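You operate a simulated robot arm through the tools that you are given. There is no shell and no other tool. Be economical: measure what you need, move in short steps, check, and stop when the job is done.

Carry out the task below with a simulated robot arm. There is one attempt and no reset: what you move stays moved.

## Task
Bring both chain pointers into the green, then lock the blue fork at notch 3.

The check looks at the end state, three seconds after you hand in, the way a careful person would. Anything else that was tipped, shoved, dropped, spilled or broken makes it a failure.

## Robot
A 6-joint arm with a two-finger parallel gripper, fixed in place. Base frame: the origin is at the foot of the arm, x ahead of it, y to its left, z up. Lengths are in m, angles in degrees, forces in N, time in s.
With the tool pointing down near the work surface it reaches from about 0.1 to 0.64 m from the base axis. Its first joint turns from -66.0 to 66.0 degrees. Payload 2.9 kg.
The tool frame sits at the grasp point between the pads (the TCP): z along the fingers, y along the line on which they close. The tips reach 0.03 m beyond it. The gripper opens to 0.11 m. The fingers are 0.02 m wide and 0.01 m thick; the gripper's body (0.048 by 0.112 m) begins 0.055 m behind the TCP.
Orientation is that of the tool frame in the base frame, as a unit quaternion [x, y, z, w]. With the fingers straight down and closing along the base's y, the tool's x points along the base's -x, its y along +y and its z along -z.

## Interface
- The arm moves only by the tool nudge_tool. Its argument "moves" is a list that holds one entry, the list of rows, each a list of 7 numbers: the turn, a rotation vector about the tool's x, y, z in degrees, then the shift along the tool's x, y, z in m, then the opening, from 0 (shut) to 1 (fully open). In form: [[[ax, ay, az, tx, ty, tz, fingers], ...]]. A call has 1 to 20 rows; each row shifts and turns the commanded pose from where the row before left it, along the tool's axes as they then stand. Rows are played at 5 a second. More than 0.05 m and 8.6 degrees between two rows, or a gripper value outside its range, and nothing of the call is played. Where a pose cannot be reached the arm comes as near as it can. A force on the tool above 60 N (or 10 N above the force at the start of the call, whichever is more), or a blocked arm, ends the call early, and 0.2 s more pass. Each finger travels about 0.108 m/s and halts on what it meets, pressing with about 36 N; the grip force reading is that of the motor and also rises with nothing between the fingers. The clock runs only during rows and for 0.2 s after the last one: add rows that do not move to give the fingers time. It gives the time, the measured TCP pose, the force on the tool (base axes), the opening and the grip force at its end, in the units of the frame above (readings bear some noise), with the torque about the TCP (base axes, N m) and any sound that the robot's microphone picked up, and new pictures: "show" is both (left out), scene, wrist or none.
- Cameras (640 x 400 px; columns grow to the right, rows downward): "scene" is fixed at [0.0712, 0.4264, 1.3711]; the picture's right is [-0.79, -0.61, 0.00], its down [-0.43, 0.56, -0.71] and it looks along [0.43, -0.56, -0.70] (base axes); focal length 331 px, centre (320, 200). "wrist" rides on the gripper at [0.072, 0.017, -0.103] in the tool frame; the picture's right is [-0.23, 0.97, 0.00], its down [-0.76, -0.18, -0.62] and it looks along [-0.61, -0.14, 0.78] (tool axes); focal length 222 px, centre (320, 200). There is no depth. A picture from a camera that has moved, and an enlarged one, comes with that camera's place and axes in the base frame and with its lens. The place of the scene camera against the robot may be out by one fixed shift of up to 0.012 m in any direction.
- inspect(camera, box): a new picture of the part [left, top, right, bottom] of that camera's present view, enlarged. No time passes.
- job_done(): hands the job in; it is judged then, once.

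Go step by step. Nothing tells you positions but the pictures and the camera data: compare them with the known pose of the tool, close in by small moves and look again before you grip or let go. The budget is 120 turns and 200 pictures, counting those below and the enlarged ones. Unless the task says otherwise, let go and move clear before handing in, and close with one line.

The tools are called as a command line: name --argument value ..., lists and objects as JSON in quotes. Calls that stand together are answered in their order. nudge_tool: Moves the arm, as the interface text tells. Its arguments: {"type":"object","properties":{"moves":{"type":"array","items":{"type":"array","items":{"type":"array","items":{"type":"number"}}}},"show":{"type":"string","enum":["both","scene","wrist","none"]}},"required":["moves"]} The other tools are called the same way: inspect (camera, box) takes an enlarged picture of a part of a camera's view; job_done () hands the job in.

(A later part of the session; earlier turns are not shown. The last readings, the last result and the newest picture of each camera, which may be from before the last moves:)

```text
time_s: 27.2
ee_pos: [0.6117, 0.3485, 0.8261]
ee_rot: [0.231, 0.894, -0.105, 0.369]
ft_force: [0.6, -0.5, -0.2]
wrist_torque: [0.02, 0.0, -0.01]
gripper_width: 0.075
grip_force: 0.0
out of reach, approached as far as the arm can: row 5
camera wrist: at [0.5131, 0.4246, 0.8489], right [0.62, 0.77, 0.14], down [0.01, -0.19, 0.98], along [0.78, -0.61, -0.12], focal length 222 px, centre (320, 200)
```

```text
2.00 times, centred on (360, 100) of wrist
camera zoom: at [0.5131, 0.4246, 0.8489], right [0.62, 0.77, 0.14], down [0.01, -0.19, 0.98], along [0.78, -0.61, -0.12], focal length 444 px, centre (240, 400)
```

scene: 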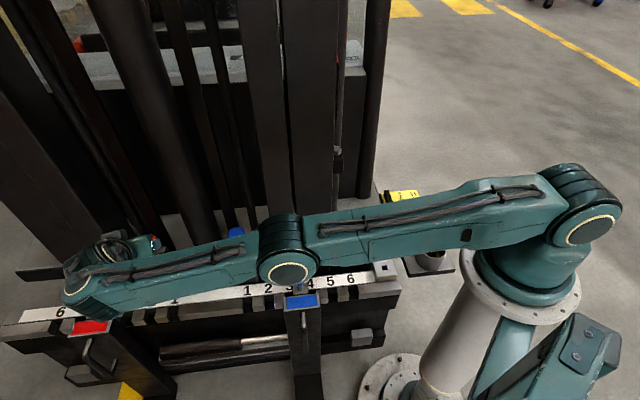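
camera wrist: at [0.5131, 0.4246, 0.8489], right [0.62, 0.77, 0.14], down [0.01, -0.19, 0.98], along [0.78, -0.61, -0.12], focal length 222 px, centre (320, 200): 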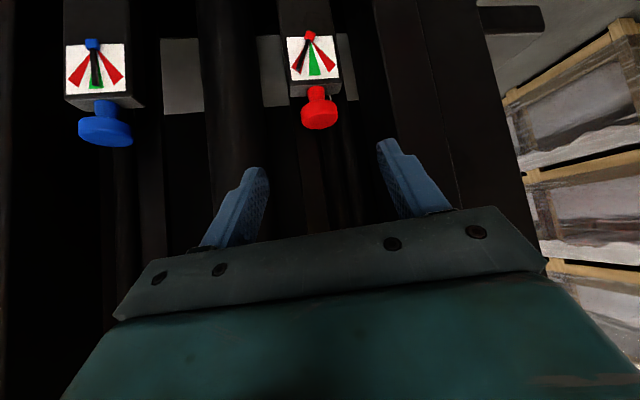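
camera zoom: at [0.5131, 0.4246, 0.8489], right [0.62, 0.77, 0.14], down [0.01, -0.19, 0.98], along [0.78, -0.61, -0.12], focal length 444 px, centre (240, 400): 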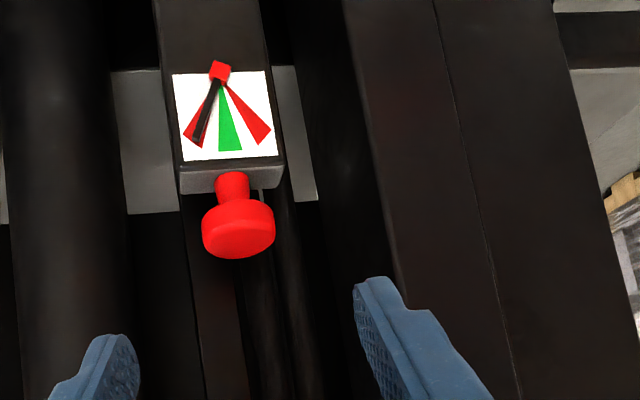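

The arm is stretched here; yawing toward the radial direction brings the wrist closer in. Swing +25° about the red knob.

nudge_tool --moves '[[[-6, 0, -6, 0, -0.0144, 0, 0.68], [-6, 0, -6, 0, -0.0144, 0, 0.68], [-6, 0, -6, 0, -0.0144, 0, 0.68], [0, 0, 0, 0, 0, 0.03, 0.68], [0, 0, 0, 0, 0, 0, 0.68]]]'

inspect --camera "wrist" --box '[200, 0, 520, 200]'

```text
time_s: 28.4
ee_pos: [0.6196, 0.307, 0.807]
ee_rot: [0.031, 0.924, -0.02, 0.38]
ft_force: [-1.0, -0.3, 0.0]
wrist_torque: [0.0, 0.02, 0.03]
gripper_width: 0.0749
grip_force: 0.0
camera wrist: at [0.4966, 0.3342, 0.8301], right [0.23, 0.96, 0.15], down [0.09, -0.17, 0.98], along [0.97, -0.21, -0.13], focal length 222 px, centre (320, 200)
```

scene: 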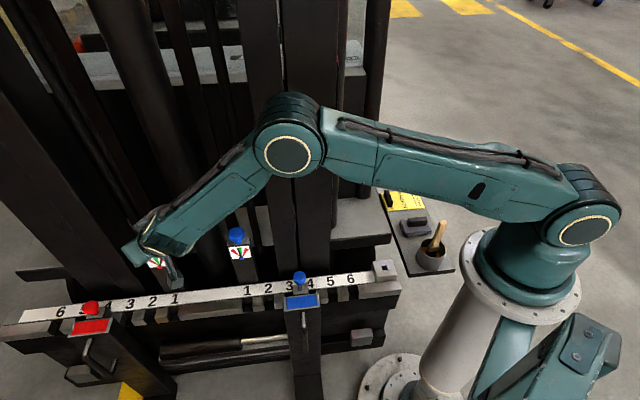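
wrist: 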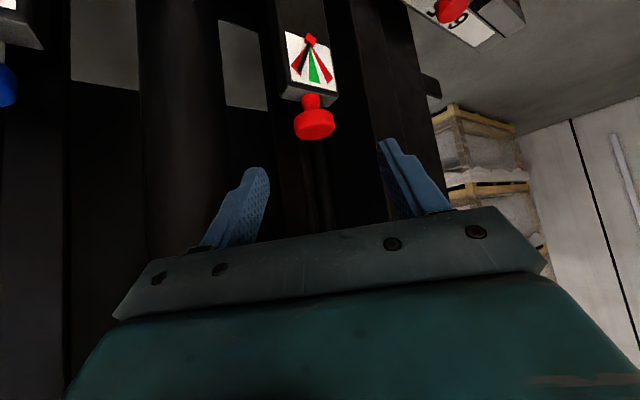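

```text
2.00 times, centred on (360, 100) of wrist
camera zoom: at [0.4966, 0.3342, 0.8301], right [0.23, 0.96, 0.15], down [0.09, -0.17, 0.98], along [0.97, -0.21, -0.13], focal length 444 px, centre (240, 400)
```

zoom: 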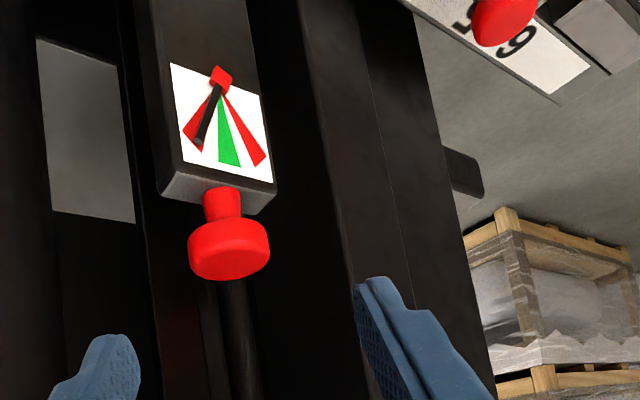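

Red knob centre ≈ (0.6925, 0.2975, 0.73), 0.107 m ahead. Advance 0.09 m and grip.

nudge_tool --moves '[[[0, 0, 0, 0.002, -0.003, 0.04, 0.68], [0, 0, 0, 0, 0, 0.03, 0.68], [0, 0, 0, 0, 0, 0.02, 0.68], [0, 0, 0, 0, 0, 0, 0.68]]]' --show "wrist"

```text
time_s: 29.4
ee_pos: [0.6789, 0.298, 0.7441]
ee_rot: [0.03, 0.924, -0.02, 0.38]
ft_force: [0.8, -0.2, 0.1]
wrist_torque: [-0.01, 0.03, -0.02]
gripper_width: 0.0747
grip_force: 0.1
camera wrist: at [0.5569, 0.3246, 0.7665], right [0.23, 0.96, 0.14], down [0.09, -0.17, 0.98], along [0.97, -0.21, -0.13], focal length 222 px, centre (320, 200)
```

wrist: 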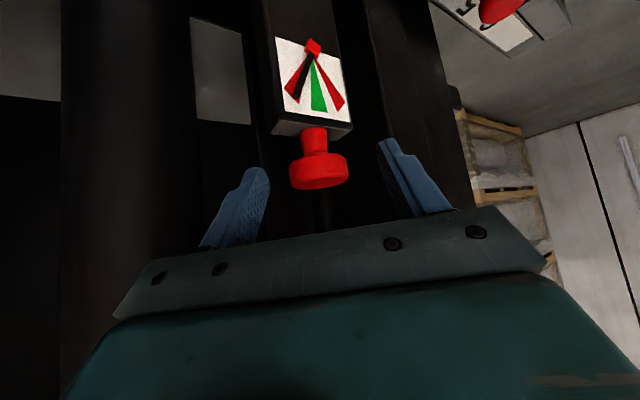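

nudge_tool --moves '[[[0, 0, 0, 0, -0.0015, 0.01, 0.68], [0, 0, 0, 0, 0, 0, 0.68], [0, 0, 0, 0, 0, 0, 0.3], [0, 0, 0, 0, 0, 0, 0.3], [0, 0, 0, 0, 0, 0, 0.3]]]' --show "wrist"

inspect --camera "wrist" --box '[200, 0, 520, 200]'

```text
time_s: 30.6
ee_pos: [0.6864, 0.2951, 0.7355]
ee_rot: [0.031, 0.925, -0.022, 0.379]
ft_force: [-2.0, -4.9, 1.6]
wrist_torque: [-0.17, 0.06, -0.06]
gripper_width: 0.0392
grip_force: 45.4
camera wrist: at [0.5641, 0.3221, 0.7588], right [0.23, 0.96, 0.14], down [0.09, -0.17, 0.98], along [0.97, -0.22, -0.13], focal length 222 px, centre (320, 200)
```

wrist: 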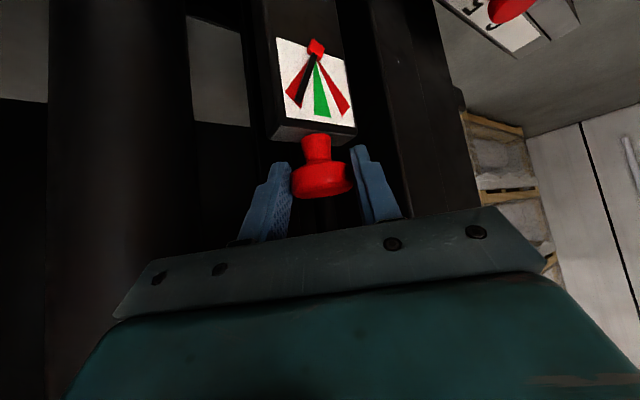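

```text
2.00 times, centred on (360, 100) of wrist
camera zoom: at [0.5641, 0.3221, 0.7588], right [0.23, 0.96, 0.14], down [0.09, -0.17, 0.98], along [0.97, -0.22, -0.13], focal length 444 px, centre (240, 400)
```

zoom: 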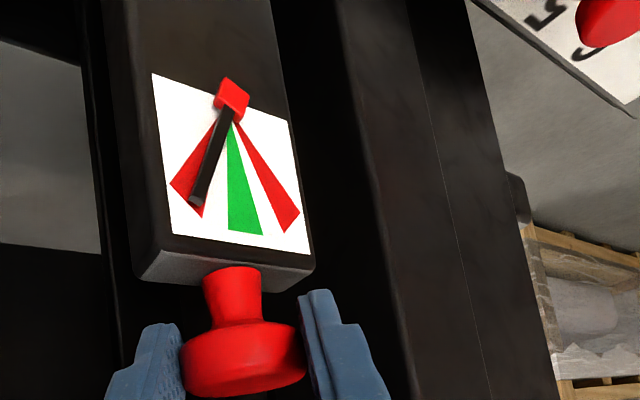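

nudge_tool --moves '[[[-4.24, 0, -4.24, 0, -0.002, 0, 0.3], [-4.24, 0, -4.24, 0, -0.0014, 0, 0.3], [-4.24, 0, -4.24, 0, -0.0014, 0, 0.3], [0, 0, 0, 0, 0, 0, 0.3]]]'

inspect --camera "wrist" --box '[200, 0, 520, 200]'

```text
time_s: 31.6
ee_pos: [0.6882, 0.2911, 0.7363]
ee_rot: [-0.114, 0.919, 0.039, 0.376]
ft_force: [-10.8, -9.8, 7.0]
wrist_torque: [-0.08, -0.51, -0.13]
gripper_width: 0.0394
grip_force: 45.0
camera wrist: at [0.5625, 0.2781, 0.7595], right [-0.08, 0.99, 0.15], down [0.14, -0.13, 0.98], along [0.99, 0.1, -0.13], focal length 222 px, centre (320, 200)
```

scene: 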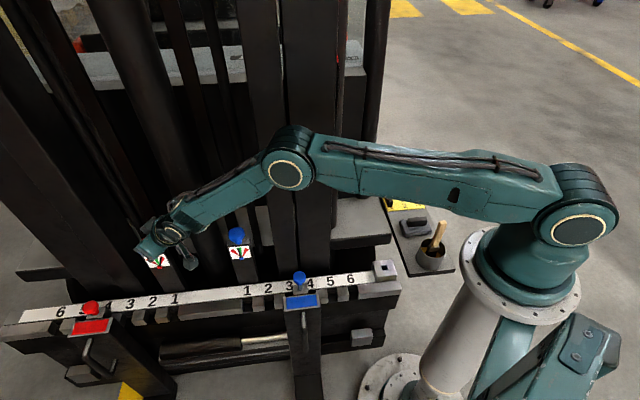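
wrist: 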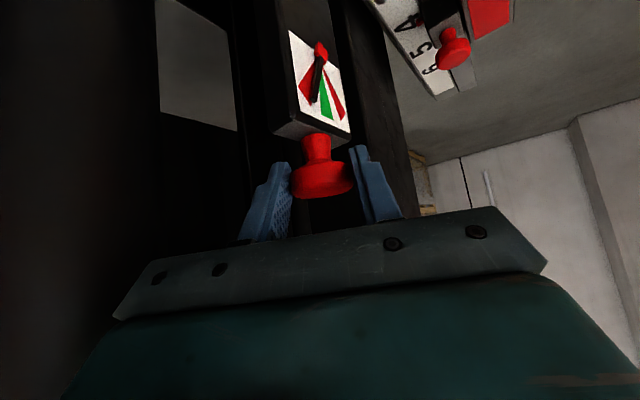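

```text
2.00 times, centred on (360, 100) of wrist
camera zoom: at [0.5625, 0.2781, 0.7595], right [-0.08, 0.99, 0.15], down [0.14, -0.13, 0.98], along [0.99, 0.1, -0.13], focal length 444 px, centre (240, 400)
```

zoom: 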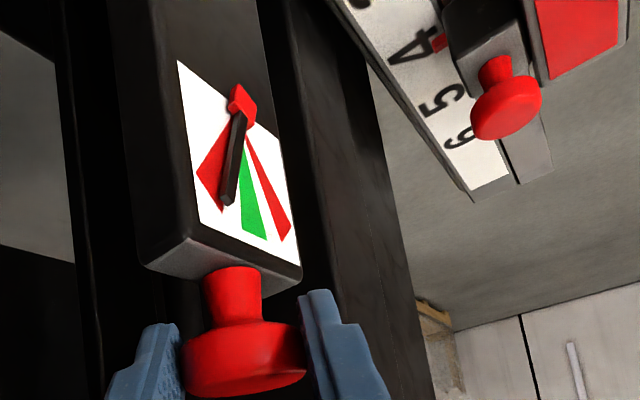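

Direction is right. Release, swing back -34°, check.

nudge_tool --moves '[[[0, 0, 0, 0, 0, 0, 0.68], [0, 0, 0, 0, 0, 0, 0.68], [0, 0, 0, 0, 0, -0.01, 0.68], [6, 0, 6, 0, 0.0028, 0, 0.68], [6, 0, 6, 0, 0.0028, 0, 0.68], [6, 0, 6, 0, 0.0028, 0, 0.68], [6, 0, 6, 0, 0.0028, 0, 0.68], [0, 0, 0, 0, 0, 0, 0.68]]]'

inspect --camera "wrist" --box '[200, 0, 520, 200]'

```text
time_s: 33.4
ee_pos: [0.6711, 0.2981, 0.7422]
ee_rot: [0.159, 0.911, -0.074, 0.374]
ft_force: [0.6, 0.7, -0.2]
wrist_torque: [-0.02, -0.01, 0.05]
gripper_width: 0.0749
grip_force: 0.0
out of reach, approached as far as the arm can: row 7
camera wrist: at [0.5615, 0.3576, 0.7654], right [0.49, 0.86, 0.14], down [0.04, -0.19, 0.98], along [0.87, -0.47, -0.12], focal length 222 px, centre (320, 200)
```

scene: 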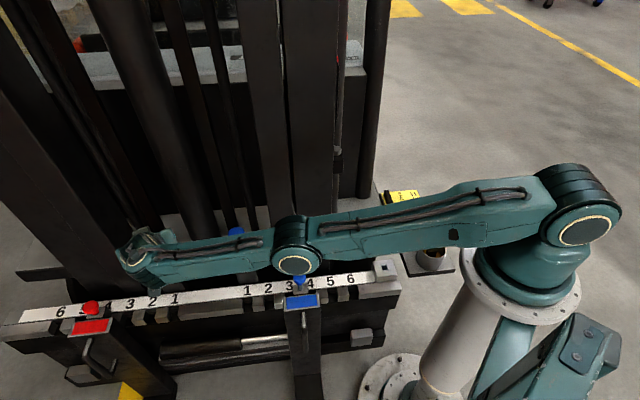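
wrist: 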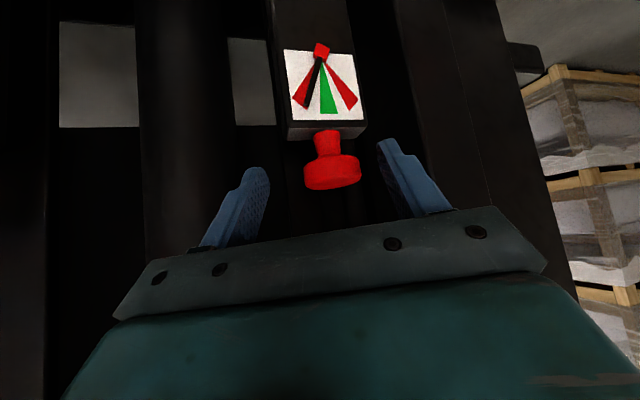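

```text
2.00 times, centred on (360, 100) of wrist
camera zoom: at [0.5615, 0.3576, 0.7654], right [0.49, 0.86, 0.14], down [0.04, -0.19, 0.98], along [0.87, -0.47, -0.12], focal length 444 px, centre (240, 400)
```

zoom: 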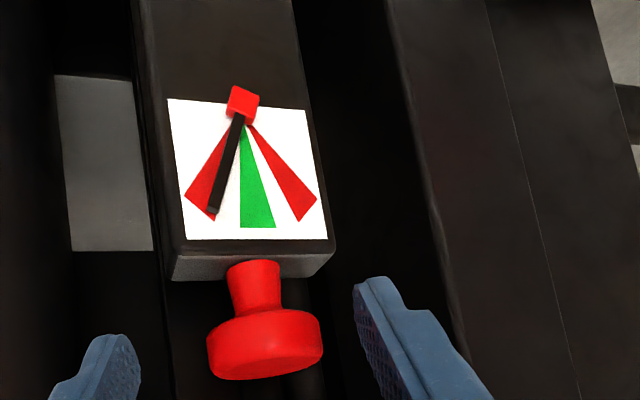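

At the reach limit; rotate back 8.5° to +32°, realign and grip, then turn +28°.

nudge_tool --moves '[[[-6, 0, -6, 0, 0.003, 0, 0.68], [0, 0, 0, -0.006, 0, 0.006, 0.68], [0, 0, 0, 0, 0, 0.008, 0.68], [0, 0, 0, 0, 0, 0, 0.68]]]' --show "wrist"

```text
time_s: 34.4
ee_pos: [0.6904, 0.3038, 0.7354]
ee_rot: [0.09, 0.92, -0.046, 0.379]
ft_force: [0.4, -0.8, 0.3]
wrist_torque: [0.0, 0.0, 0.01]
gripper_width: 0.0751
grip_force: 0.1
out of reach, approached as far as the arm can: row 1, 2, 3
camera wrist: at [0.5727, 0.3447, 0.7582], right [0.36, 0.92, 0.14], down [0.07, -0.18, 0.98], along [0.93, -0.34, -0.13], focal length 222 px, centre (320, 200)
```

wrist: 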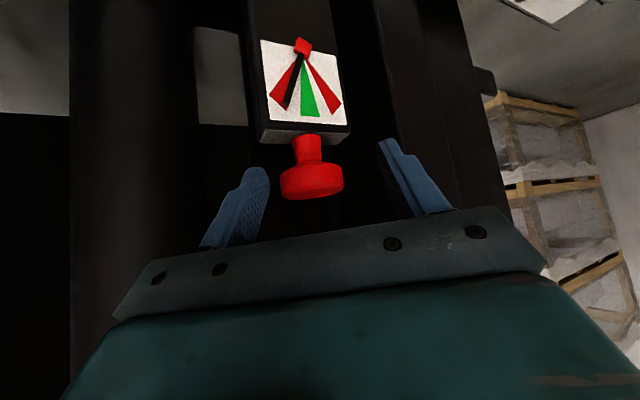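

nudge_tool --moves '[[[0, 0, 0, 0, -0.0075, 0, 0.68], [0, 0, 0, 0, 0, 0, 0.68], [0, 0, 0, 0, 0, 0, 0.3], [0, 0, 0, 0, 0, 0, 0.3], [0, 0, 0, 0, 0, 0, 0.3]]]' --show "wrist"

```text
time_s: 35.6
ee_pos: [0.6928, 0.2973, 0.735]
ee_rot: [0.091, 0.92, -0.047, 0.377]
ft_force: [-6.3, -7.3, 4.1]
wrist_torque: [-0.11, 0.25, -0.06]
gripper_width: 0.039
grip_force: 44.7
out of reach, approached as far as the arm can: row 1
camera wrist: at [0.5741, 0.3389, 0.7574], right [0.36, 0.92, 0.14], down [0.07, -0.18, 0.98], along [0.93, -0.34, -0.13], focal length 222 px, centre (320, 200)
```

wrist: 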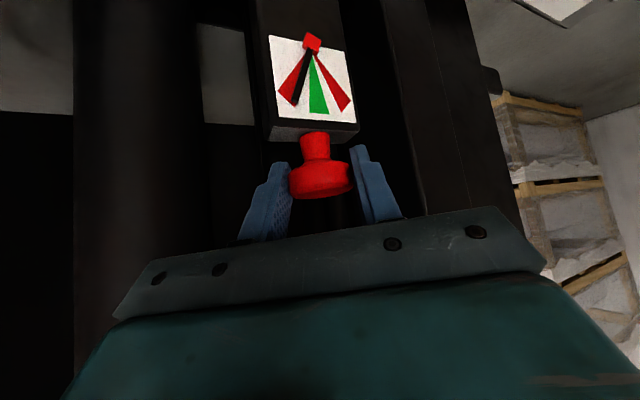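

nudge_tool --moves '[[[-4.24, 0, -4.24, 0, -0.0015, 0, 0.3], [-4.24, 0, -4.24, 0, -0.001, 0, 0.3], [-4.24, 0, -4.24, 0, -0.001, 0, 0.3], [-4.24, 0, -4.24, 0, -0.001, 0, 0.3], [-4.24, 0, -4.24, 0, -0.001, 0, 0.3], [0, 0, 0, 0, 0, 0, 0.3]]]' --show "wrist"

inspect --camera "wrist" --box '[200, 0, 520, 200]'

```text
time_s: 37.0
ee_pos: [0.7312, 0.3119, 0.7281]
ee_rot: [-0.149, 0.912, 0.055, 0.378]
ft_force: [12.6, -12.5, 15.2]
wrist_torque: [-0.24, 0.25, 0.57]
gripper_width: 0.0409
grip_force: 8.0
out of reach, approached as far as the arm can: row 1, 2, 3, 4, 5
camera wrist: at [0.6075, 0.2888, 0.7503], right [-0.15, 0.98, 0.15], down [0.15, -0.13, 0.98], along [0.98, 0.17, -0.12], focal length 222 px, centre (320, 200)
```

wrist: 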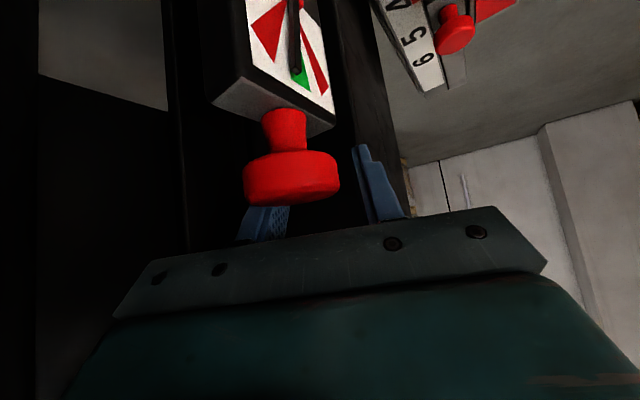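

```text
2.00 times, centred on (360, 100) of wrist
camera zoom: at [0.6075, 0.2888, 0.7503], right [-0.15, 0.98, 0.15], down [0.15, -0.13, 0.98], along [0.98, 0.17, -0.12], focal length 444 px, centre (240, 400)
```

zoom: 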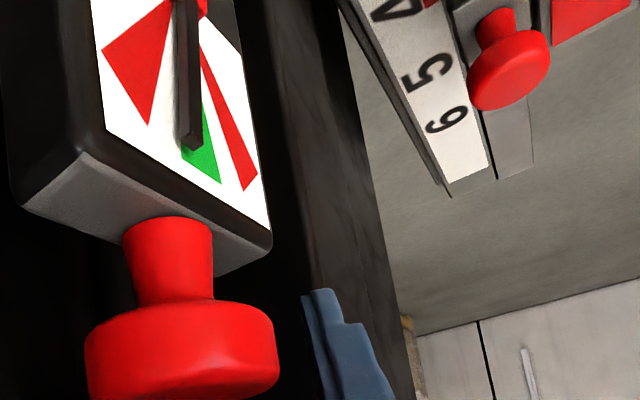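

The commanded pose ran ahead of the reachable one, and the hand slid past the knob. I'll open and see where it settles before backing out.

nudge_tool --moves '[[[0, 0, 0, 0, 0, 0, 0.55], [0, 0, 0, 0, 0, 0, 0.68], [0, 0, 0, 0, 0, 0, 0.68]]]'

```text
time_s: 37.8
ee_pos: [0.7281, 0.3127, 0.7228]
ee_rot: [-0.151, 0.914, 0.054, 0.372]
ft_force: [0.9, -0.3, 0.6]
wrist_torque: [0.02, 0.04, 0.01]
gripper_width: 0.0748
grip_force: 0.1
camera wrist: at [0.6047, 0.2897, 0.7463], right [-0.15, 0.98, 0.15], down [0.16, -0.12, 0.98], along [0.98, 0.17, -0.14], focal length 222 px, centre (320, 200)
```

scene: 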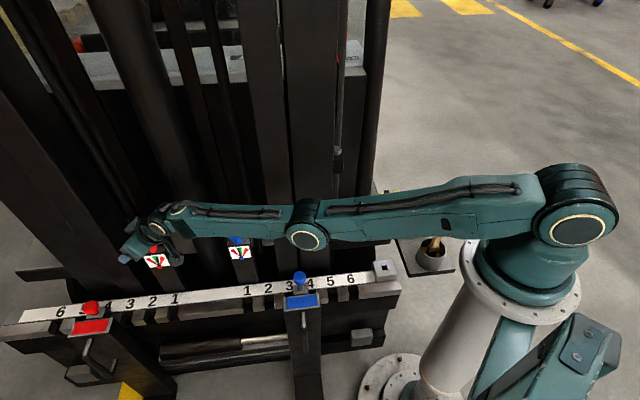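
wrist: 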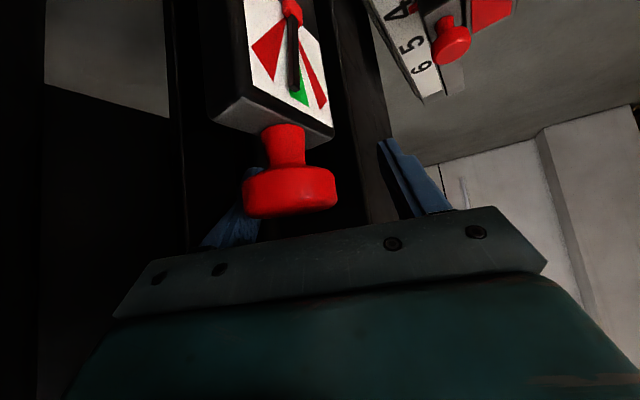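

nudge_tool --moves '[[[0, 0, 0, 0, -0.006, 0, 0.68], [0, 0, 0, 0, -0.005, -0.005, 0.68], [0, 0, 0, 0, 0, -0.01, 0.68], [0, 0, 0, 0, 0, 0, 0.68]]]' --show "wrist"

inspect --camera "scene" --box '[110, 200, 270, 300]'

```text
time_s: 38.8
ee_pos: [0.7344, 0.303, 0.7302]
ee_rot: [-0.15, 0.914, 0.054, 0.373]
ft_force: [-0.4, -0.5, -0.2]
wrist_torque: [0.0, 0.0, 0.01]
gripper_width: 0.0748
grip_force: 0.1
out of reach, approached as far as the arm can: row 2, 3
camera wrist: at [0.6111, 0.2815, 0.7545], right [-0.15, 0.98, 0.15], down [0.16, -0.12, 0.98], along [0.98, 0.17, -0.13], focal length 222 px, centre (320, 200)
```

wrist: 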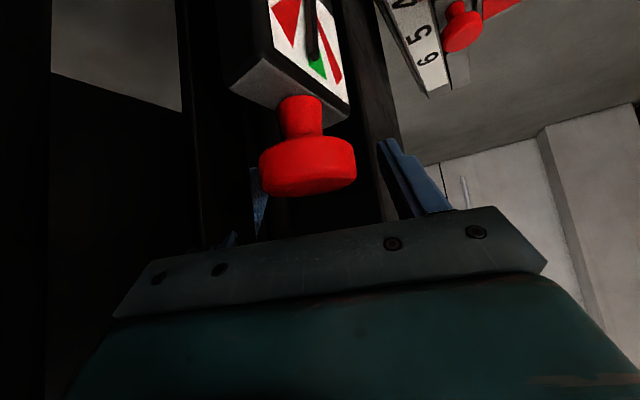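

```text
4.00 times, centred on (190, 250) of scene
camera zoom: at [0.0712, 0.4264, 1.3711], right [-0.79, -0.61, 0.0], down [-0.43, 0.56, -0.71], along [0.43, -0.56, -0.7], focal length 1324 px, centre (840, 0)
```

zoom: 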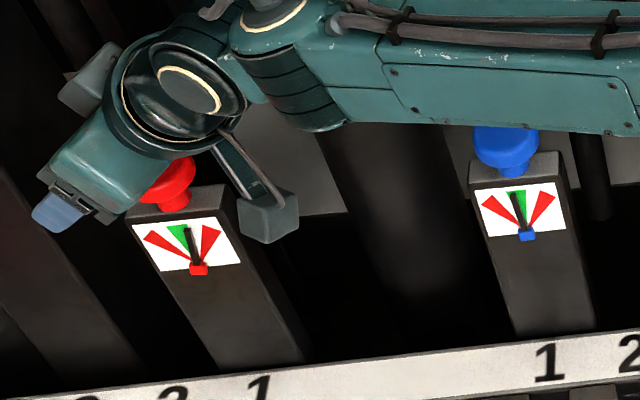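

The fingers are above and behind the knob, clear of it. Move up and then back toward the base.

nudge_tool --moves '[[[0, 0, 0, -0.01, 0, -0.018, 0.68], [0, 0, 0, -0.008, 0, -0.024, 0.68], [0, 0, 0, -0.004, 0, -0.03, 0.68], [0, 0, 0, 0, 0, -0.03, 0.68], [0, 0, 0, 0, 0, 0, 0.68]]]'

```text
time_s: 40.0
ee_pos: [0.6903, 0.2917, 0.8168]
ee_rot: [-0.149, 0.914, 0.054, 0.373]
ft_force: [-0.7, 0.6, -0.8]
wrist_torque: [-0.01, -0.02, 0.06]
gripper_width: 0.0749
grip_force: 0.1
out of reach, approached as far as the arm can: row 1, 2
camera wrist: at [0.5666, 0.2689, 0.8403], right [-0.15, 0.98, 0.15], down [0.15, -0.12, 0.98], along [0.98, 0.17, -0.13], focal length 222 px, centre (320, 200)
```

scene: 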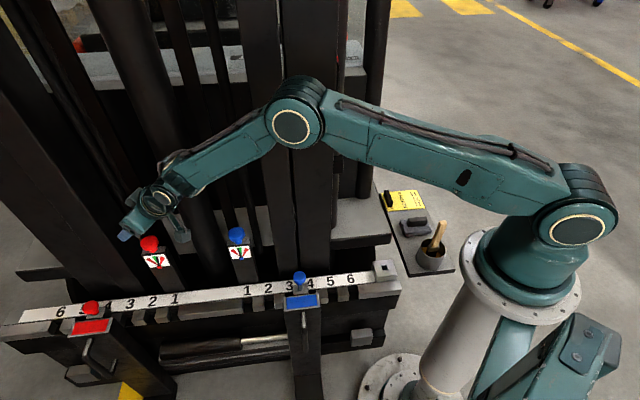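
wrist: 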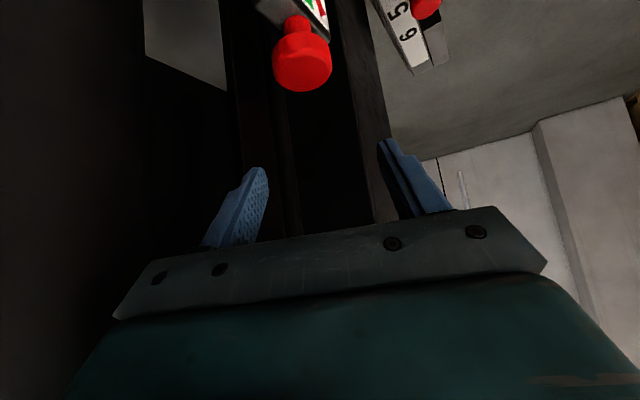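

Clear and back in reach. Check the dials.

inspect --camera "scene" --box '[135, 225, 199, 275]'

inspect --camera "scene" --box '[215, 220, 279, 270]'

```text
8.00 times, centred on (167, 250) of scene
camera zoom: at [0.0712, 0.4264, 1.3711], right [-0.79, -0.61, 0.0], down [-0.43, 0.56, -0.71], along [0.43, -0.56, -0.7], focal length 2648 px, centre (1544, -200)
```

zoom: 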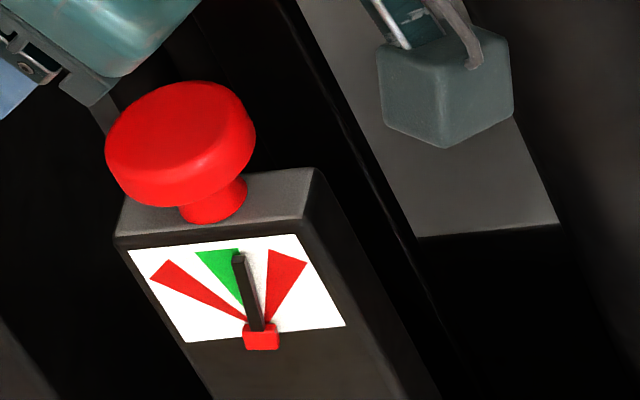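

```text
8.00 times, centred on (247, 245) of scene
camera zoom: at [0.0712, 0.4264, 1.3711], right [-0.79, -0.61, 0.0], down [-0.43, 0.56, -0.71], along [0.43, -0.56, -0.7], focal length 2648 px, centre (904, -160)
```

zoom: 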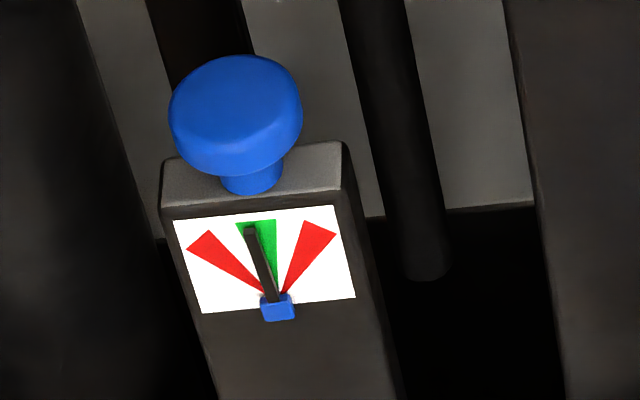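

Red pointer is just short of green; blue is in the green. I'll regrip red from about +35°.

nudge_tool --moves '[[[0, 0, 0, 0.02, 0, -0.02, 0.68], [6, 0, 6, 0, 0, 0, 0.68], [6, 0, 6, 0, 0, 0, 0.68], [6, 0, 6, 0, 0, 0, 0.68], [0, 0, 0, 0.02, 0.004, 0.01, 0.68], [0, 0, 0, 0.017, 0, 0.029, 0.68], [0, 0, 0, 0, 0, 0, 0.68]]]'

inspect --camera "wrist" --box '[200, 0, 520, 200]'

```text
time_s: 41.6
ee_pos: [0.6674, 0.2841, 0.763]
ee_rot: [0.055, 0.923, -0.03, 0.379]
ft_force: [-0.4, 0.8, 0.4]
wrist_torque: [0.02, 0.01, -0.02]
gripper_width: 0.075
grip_force: 0.0
camera wrist: at [0.5456, 0.3169, 0.7859], right [0.28, 0.95, 0.14], down [0.08, -0.17, 0.98], along [0.96, -0.26, -0.13], focal length 222 px, centre (320, 200)
```

scene: 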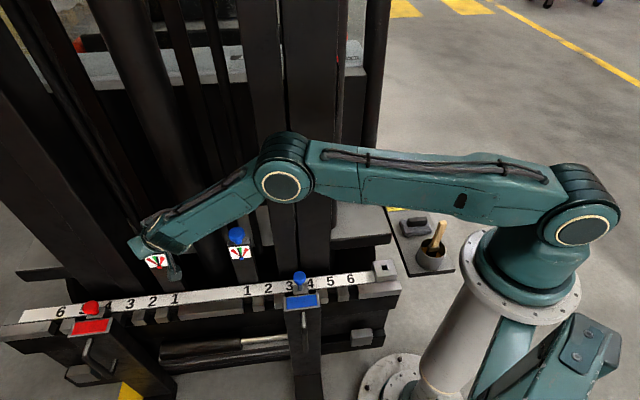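
wrist: 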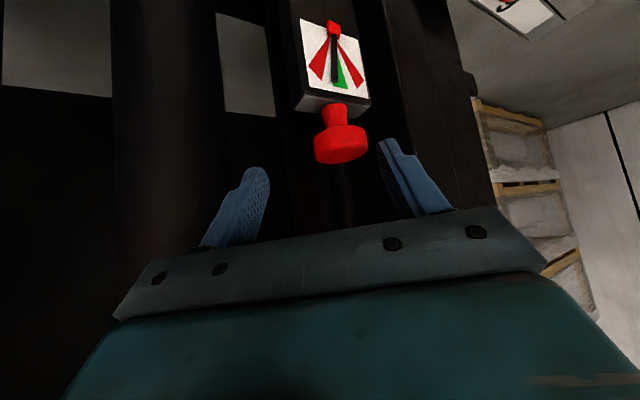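

```text
2.00 times, centred on (360, 100) of wrist
camera zoom: at [0.5456, 0.3169, 0.7859], right [0.28, 0.95, 0.14], down [0.08, -0.17, 0.98], along [0.96, -0.26, -0.13], focal length 444 px, centre (240, 400)
```

zoom: 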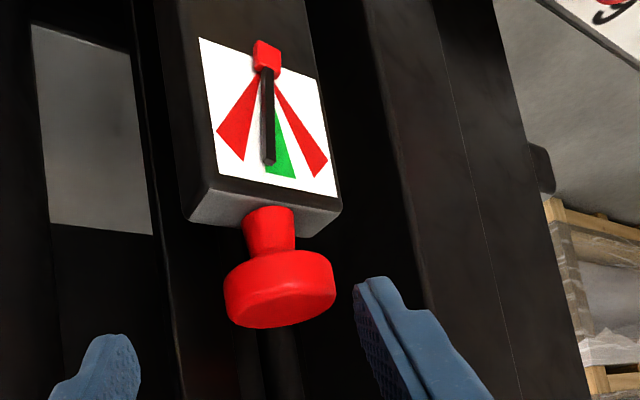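

nudge_tool --moves '[[[0, 0, 0, 0.003, 0.0145, 0, 0.68], [0, 0, 0, 0, 0, 0.027, 0.68], [0, 0, 0, 0, 0, 0, 0.68], [0, 0, 0, 0, 0, 0, 0.3], [0, 0, 0, 0, 0, 0, 0.3], [0, 0, 0, 0, 0, 0, 0.3]]]' --show "wrist"

```text
time_s: 43.0
ee_pos: [0.6833, 0.2974, 0.7416]
ee_rot: [0.055, 0.923, -0.031, 0.379]
ft_force: [-2.8, -5.1, 2.1]
wrist_torque: [-0.23, 0.03, -0.09]
gripper_width: 0.0393
grip_force: 45.1
camera wrist: at [0.5629, 0.3295, 0.7641], right [0.28, 0.95, 0.14], down [0.08, -0.17, 0.98], along [0.96, -0.27, -0.13], focal length 222 px, centre (320, 200)
```

wrist: 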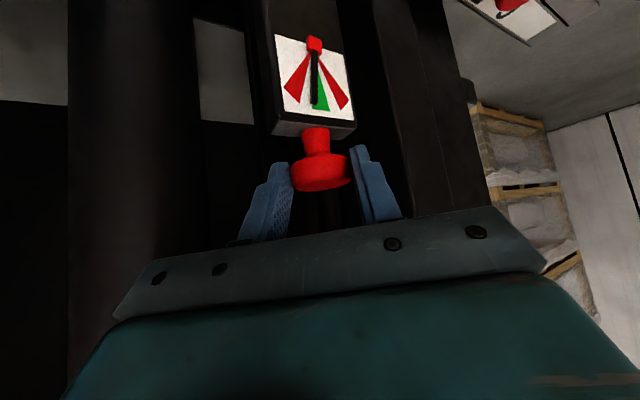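

nudge_tool --moves '[[[-4.24, 0, -4.24, 0, -0.0022, 0, 0.3], [-4.24, 0, -4.24, 0, -0.0017, 0, 0.3], [-4.24, 0, -4.24, 0, -0.0017, 0, 0.3], [-4.24, 0, -4.24, 0, -0.0017, 0, 0.3], [0, 0, 0, 0, 0, 0, 0.3]]]'

inspect --camera "wrist" --box '[200, 0, 520, 200]'

inspect --camera "scene" --box '[135, 220, 263, 300]'

```text
time_s: 44.2
ee_pos: [0.6851, 0.2896, 0.7424]
ee_rot: [-0.139, 0.915, 0.049, 0.375]
ft_force: [7.8, -5.7, -3.6]
wrist_torque: [-0.01, -0.87, -0.1]
gripper_width: 0.0392
grip_force: 45.2
camera wrist: at [0.5606, 0.2701, 0.7648], right [-0.13, 0.98, 0.15], down [0.15, -0.13, 0.98], along [0.98, 0.15, -0.13], focal length 222 px, centre (320, 200)
```

scene: 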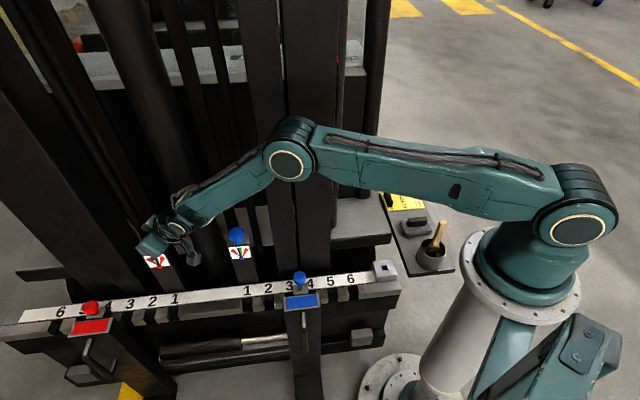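
wrist: 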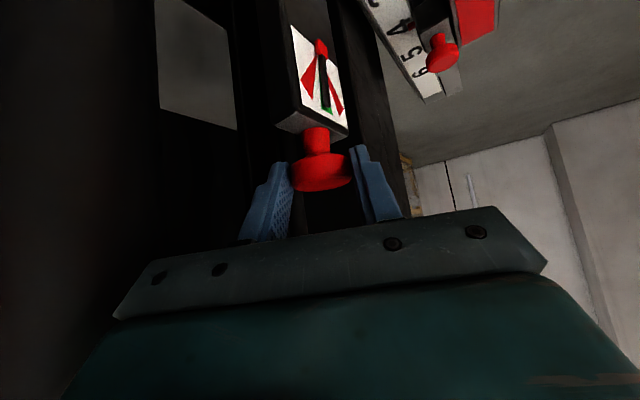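

```text
2.00 times, centred on (360, 100) of wrist
camera zoom: at [0.5606, 0.2701, 0.7648], right [-0.13, 0.98, 0.15], down [0.15, -0.13, 0.98], along [0.98, 0.15, -0.13], focal length 444 px, centre (240, 400)
```

zoom: 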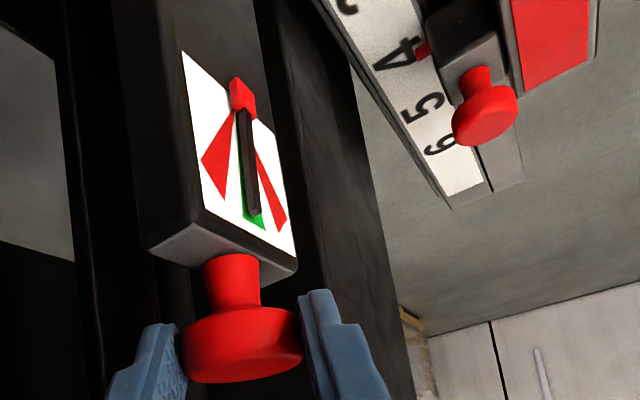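

```text
5.00 times, centred on (199, 260) of scene
camera zoom: at [0.0714, 0.4263, 1.3712], right [-0.79, -0.61, 0.0], down [-0.43, 0.56, -0.71], along [0.43, -0.56, -0.7], focal length 1655 px, centre (925, -100)
```

zoom: 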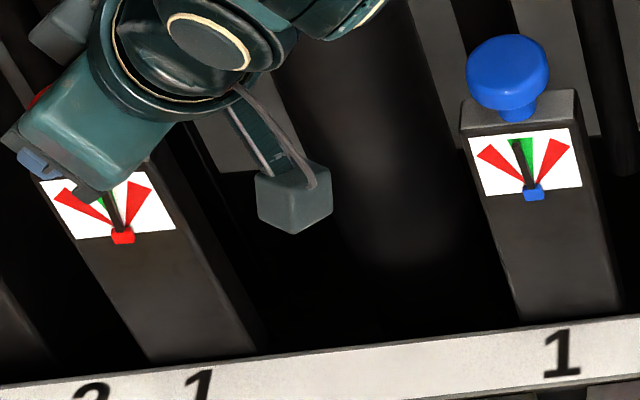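

Release, back off and view the dial.

nudge_tool --moves '[[[0, 0, 0, 0, 0, 0, 0.68], [0, 0, 0, 0, 0, 0, 0.68], [0, 0, 0, 0, 0, -0.03, 0.68], [6, 0, 6, 0, 0.007, -0.02, 0.68], [6, 0, 6, 0, 0.007, -0.02, 0.68], [6, 0, 6, 0, 0.007, -0.01, 0.68], [6, 0, 6, 0, 0.007, -0.01, 0.68], [0, 0, 0, 0, 0, 0, 0.68]]]'

inspect --camera "wrist" --box '[200, 0, 520, 200]'

inspect --camera "scene" --box '[135, 220, 263, 300]'

```text
time_s: 46.0
ee_pos: [0.6204, 0.3084, 0.806]
ee_rot: [0.135, 0.915, -0.065, 0.376]
ft_force: [0.0, -0.1, -0.8]
wrist_torque: [-0.05, 0.02, 0.03]
gripper_width: 0.0747
grip_force: 0.1
camera wrist: at [0.5069, 0.3608, 0.8282], right [0.44, 0.89, 0.14], down [0.05, -0.18, 0.98], along [0.9, -0.43, -0.12], focal length 222 px, centre (320, 200)
```

scene: 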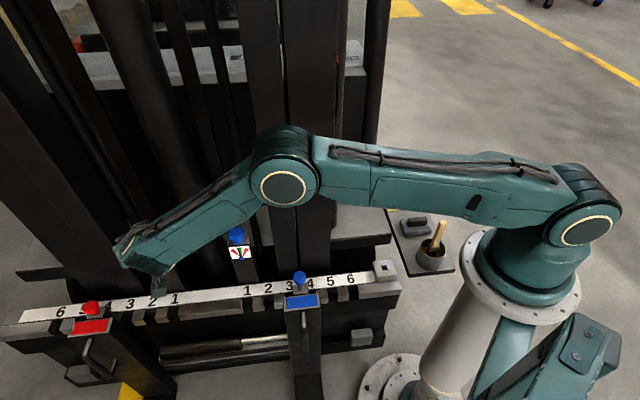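
wrist: 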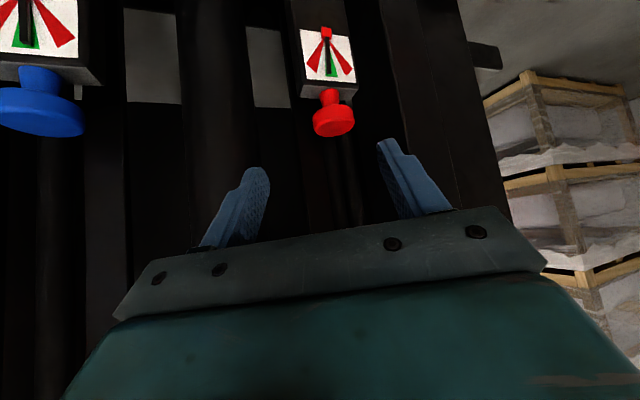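

```text
2.00 times, centred on (360, 100) of wrist
camera zoom: at [0.5069, 0.3608, 0.8282], right [0.44, 0.89, 0.14], down [0.05, -0.18, 0.98], along [0.9, -0.43, -0.12], focal length 444 px, centre (240, 400)
```

zoom: 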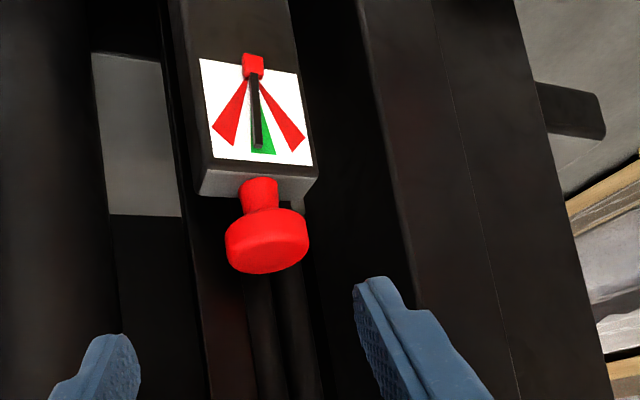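

```text
5.00 times, centred on (199, 260) of scene
camera zoom: at [0.0711, 0.4264, 1.3711], right [-0.79, -0.61, 0.0], down [-0.43, 0.56, -0.71], along [0.43, -0.56, -0.7], focal length 1655 px, centre (925, -100)
```

zoom: 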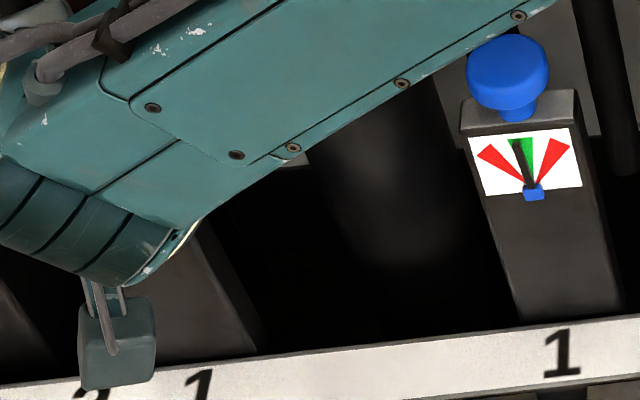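

Red pointer is well inside the green. Now move back to view the blue dial squarely, and then the fork.

nudge_tool --moves '[[[0, 0, 0, 0.018, -0.035, -0.028, 0.68], [0, 0, 0, 0.018, -0.035, -0.028, 0.68], [0, 0, 0, 0.018, -0.035, -0.028, 0.68], [0, 0, 0, 0.018, -0.035, -0.028, 0.68], [6, 0, 6, 0, 0, 0, 0.68], [6, 0, 6, 0, 0, 0, 0.68], [6, 0, 6, 0, 0, 0, 0.68], [0, 0, 0, 0, 0, 0, 0.68]]]'

inspect --camera "wrist" --box '[240, 0, 400, 100]'

inspect --camera "wrist" --box '[440, 0, 600, 100]'

```text
time_s: 47.8
ee_pos: [0.4553, 0.2128, 0.8364]
ee_rot: [0.333, 0.861, -0.147, 0.356]
ft_force: [0.2, -0.6, -0.5]
wrist_torque: [0.02, 0.01, -0.01]
gripper_width: 0.0748
grip_force: 0.1
camera wrist: at [0.3751, 0.3094, 0.8578], right [0.78, 0.61, 0.15], down [-0.04, -0.18, 0.98], along [0.63, -0.77, -0.12], focal length 222 px, centre (320, 200)
```

scene: 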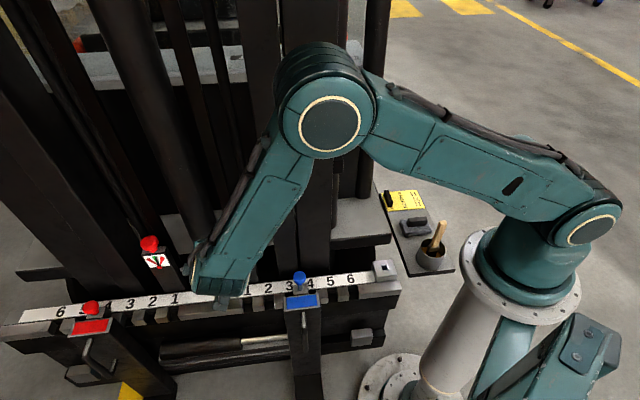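
wrist: 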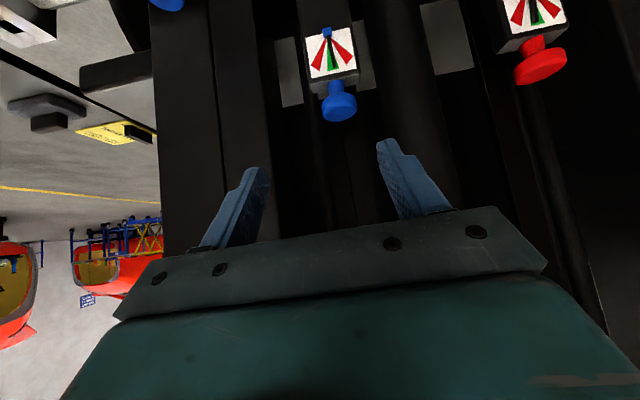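

```text
4.00 times, centred on (320, 50) of wrist
camera zoom: at [0.3751, 0.3094, 0.8578], right [0.78, 0.61, 0.15], down [-0.04, -0.18, 0.98], along [0.63, -0.77, -0.12], focal length 888 px, centre (320, 800)
```

zoom: 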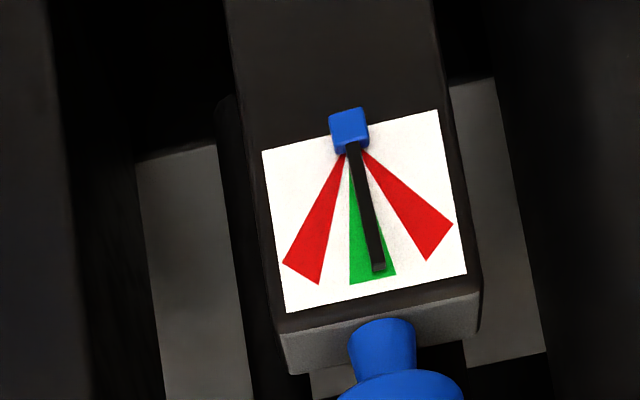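

```text
4.00 times, centred on (520, 50) of wrist
camera zoom: at [0.3751, 0.3094, 0.8578], right [0.78, 0.61, 0.15], down [-0.04, -0.18, 0.98], along [0.63, -0.77, -0.12], focal length 888 px, centre (-480, 800)
```

zoom: 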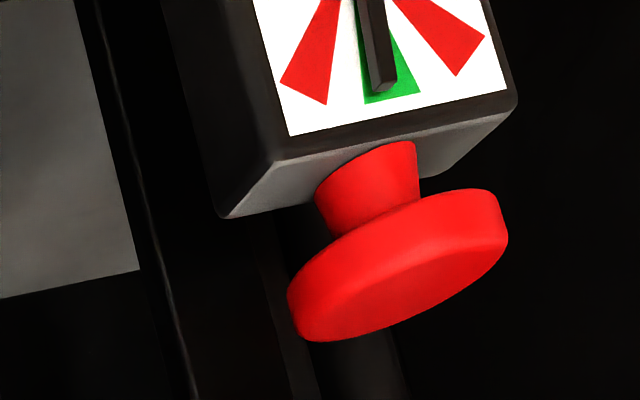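

Both pointers are well in the green. Now go to the fork: untilt the tool and move above the blue fork's pin knob.

nudge_tool --moves '[[[0, 7.5, 0, 0, -0.022, 0, 0.68], [0, 7.5, 0, 0, -0.022, 0, 0.68], [0, 7.5, 0, 0, -0.022, 0, 0.68], [0, 7.5, 0, 0, -0.022, 0, 0.68], [0, 7.5, 0, 0, -0.022, 0, 0.68], [0, 7.5, 0, 0, -0.021, 0, 0.68], [0, 0, 0, 0, 0, 0, 0.68]]]'

inspect --camera "wrist" --box '[200, 0, 520, 200]'

```text
time_s: 49.4
ee_pos: [0.3675, 0.116, 0.8396]
ee_rot: [0.363, 0.932, -0.008, -0.001]
ft_force: [0.4, -0.1, -0.2]
wrist_torque: [-0.02, 0.0, -0.02]
gripper_width: 0.0748
grip_force: 0.1
camera wrist: at [0.3257, 0.1787, 0.9421], right [0.83, 0.56, -0.01], down [0.45, -0.64, 0.63], along [0.35, -0.53, -0.78], focal length 222 px, centre (320, 200)
```

scene: 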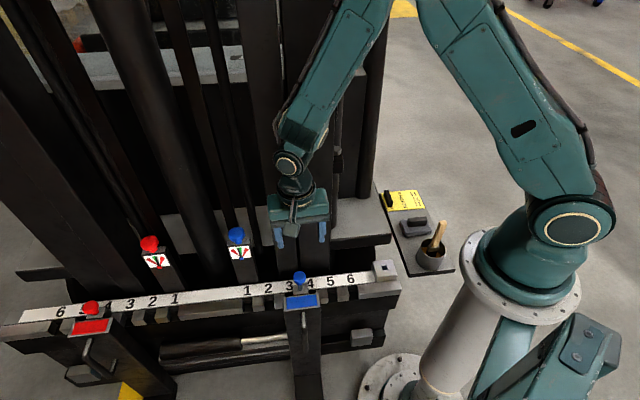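
wrist: 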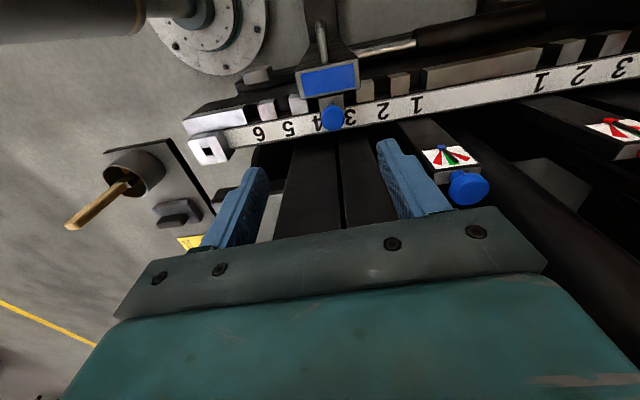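

```text
2.00 times, centred on (360, 100) of wrist
camera zoom: at [0.3257, 0.1787, 0.9421], right [0.83, 0.56, -0.01], down [0.45, -0.64, 0.63], along [0.35, -0.53, -0.78], focal length 444 px, centre (240, 400)
```

zoom: 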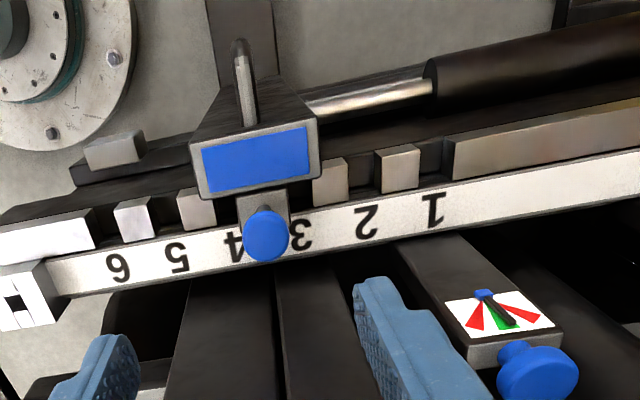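

The blue fork sits midway between 3 and 4 with its pin raised (knob at z≈0.62, block top ≈0.56), so it needs about 0.03 m toward 3. Go above the knob.

nudge_tool --moves '[[[0, 0, 2.4, -0.018, 0.004, 0, 0.68], [0, 0, 0, -0.018, 0.004, 0, 0.68], [0, 0, 0, 0, 0, 0.045, 0.68], [0, 0, 0, 0, 0, 0.045, 0.68], [0, 0, 0, 0, 0, 0, 0.68]]]'

inspect --camera "wrist" --box '[200, 40, 520, 240]'

```text
time_s: 50.6
ee_pos: [0.3974, 0.0974, 0.7481]
ee_rot: [0.382, 0.924, -0.008, 0.0]
ft_force: [-0.2, 0.5, 0.9]
wrist_torque: [-0.01, 0.01, 0.01]
gripper_width: 0.0748
grip_force: 0.1
camera wrist: at [0.3588, 0.162, 0.8512], right [0.85, 0.53, -0.01], down [0.42, -0.65, 0.63], along [0.32, -0.54, -0.78], focal length 222 px, centre (320, 200)
```

scene: 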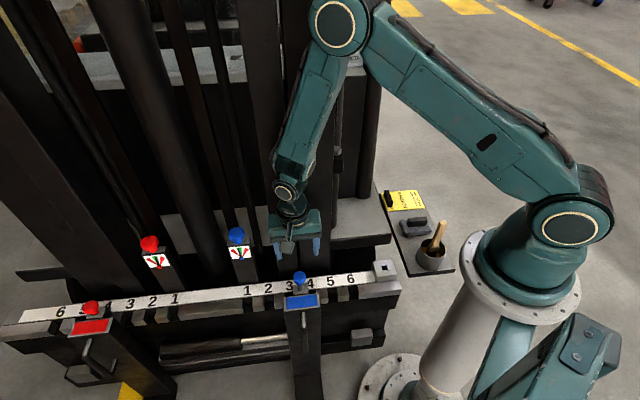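
wrist: 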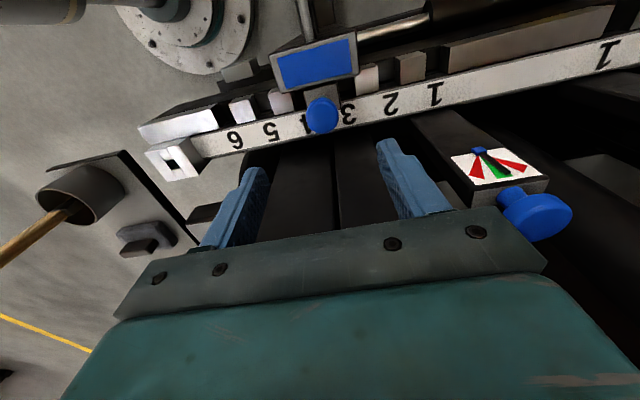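

```text
2.00 times, centred on (360, 140) of wrist
camera zoom: at [0.3588, 0.162, 0.8512], right [0.85, 0.53, -0.01], down [0.42, -0.65, 0.63], along [0.32, -0.54, -0.78], focal length 444 px, centre (240, 320)
```

zoom: 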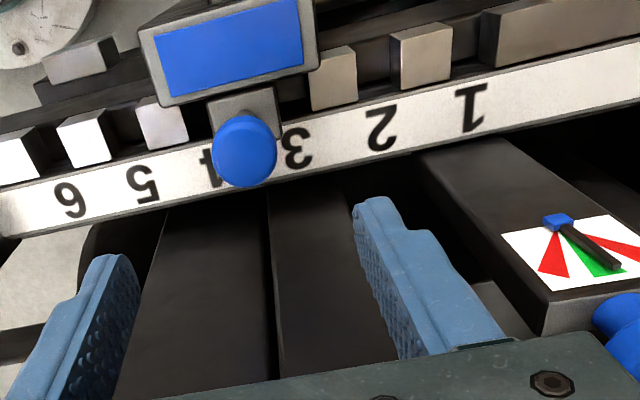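

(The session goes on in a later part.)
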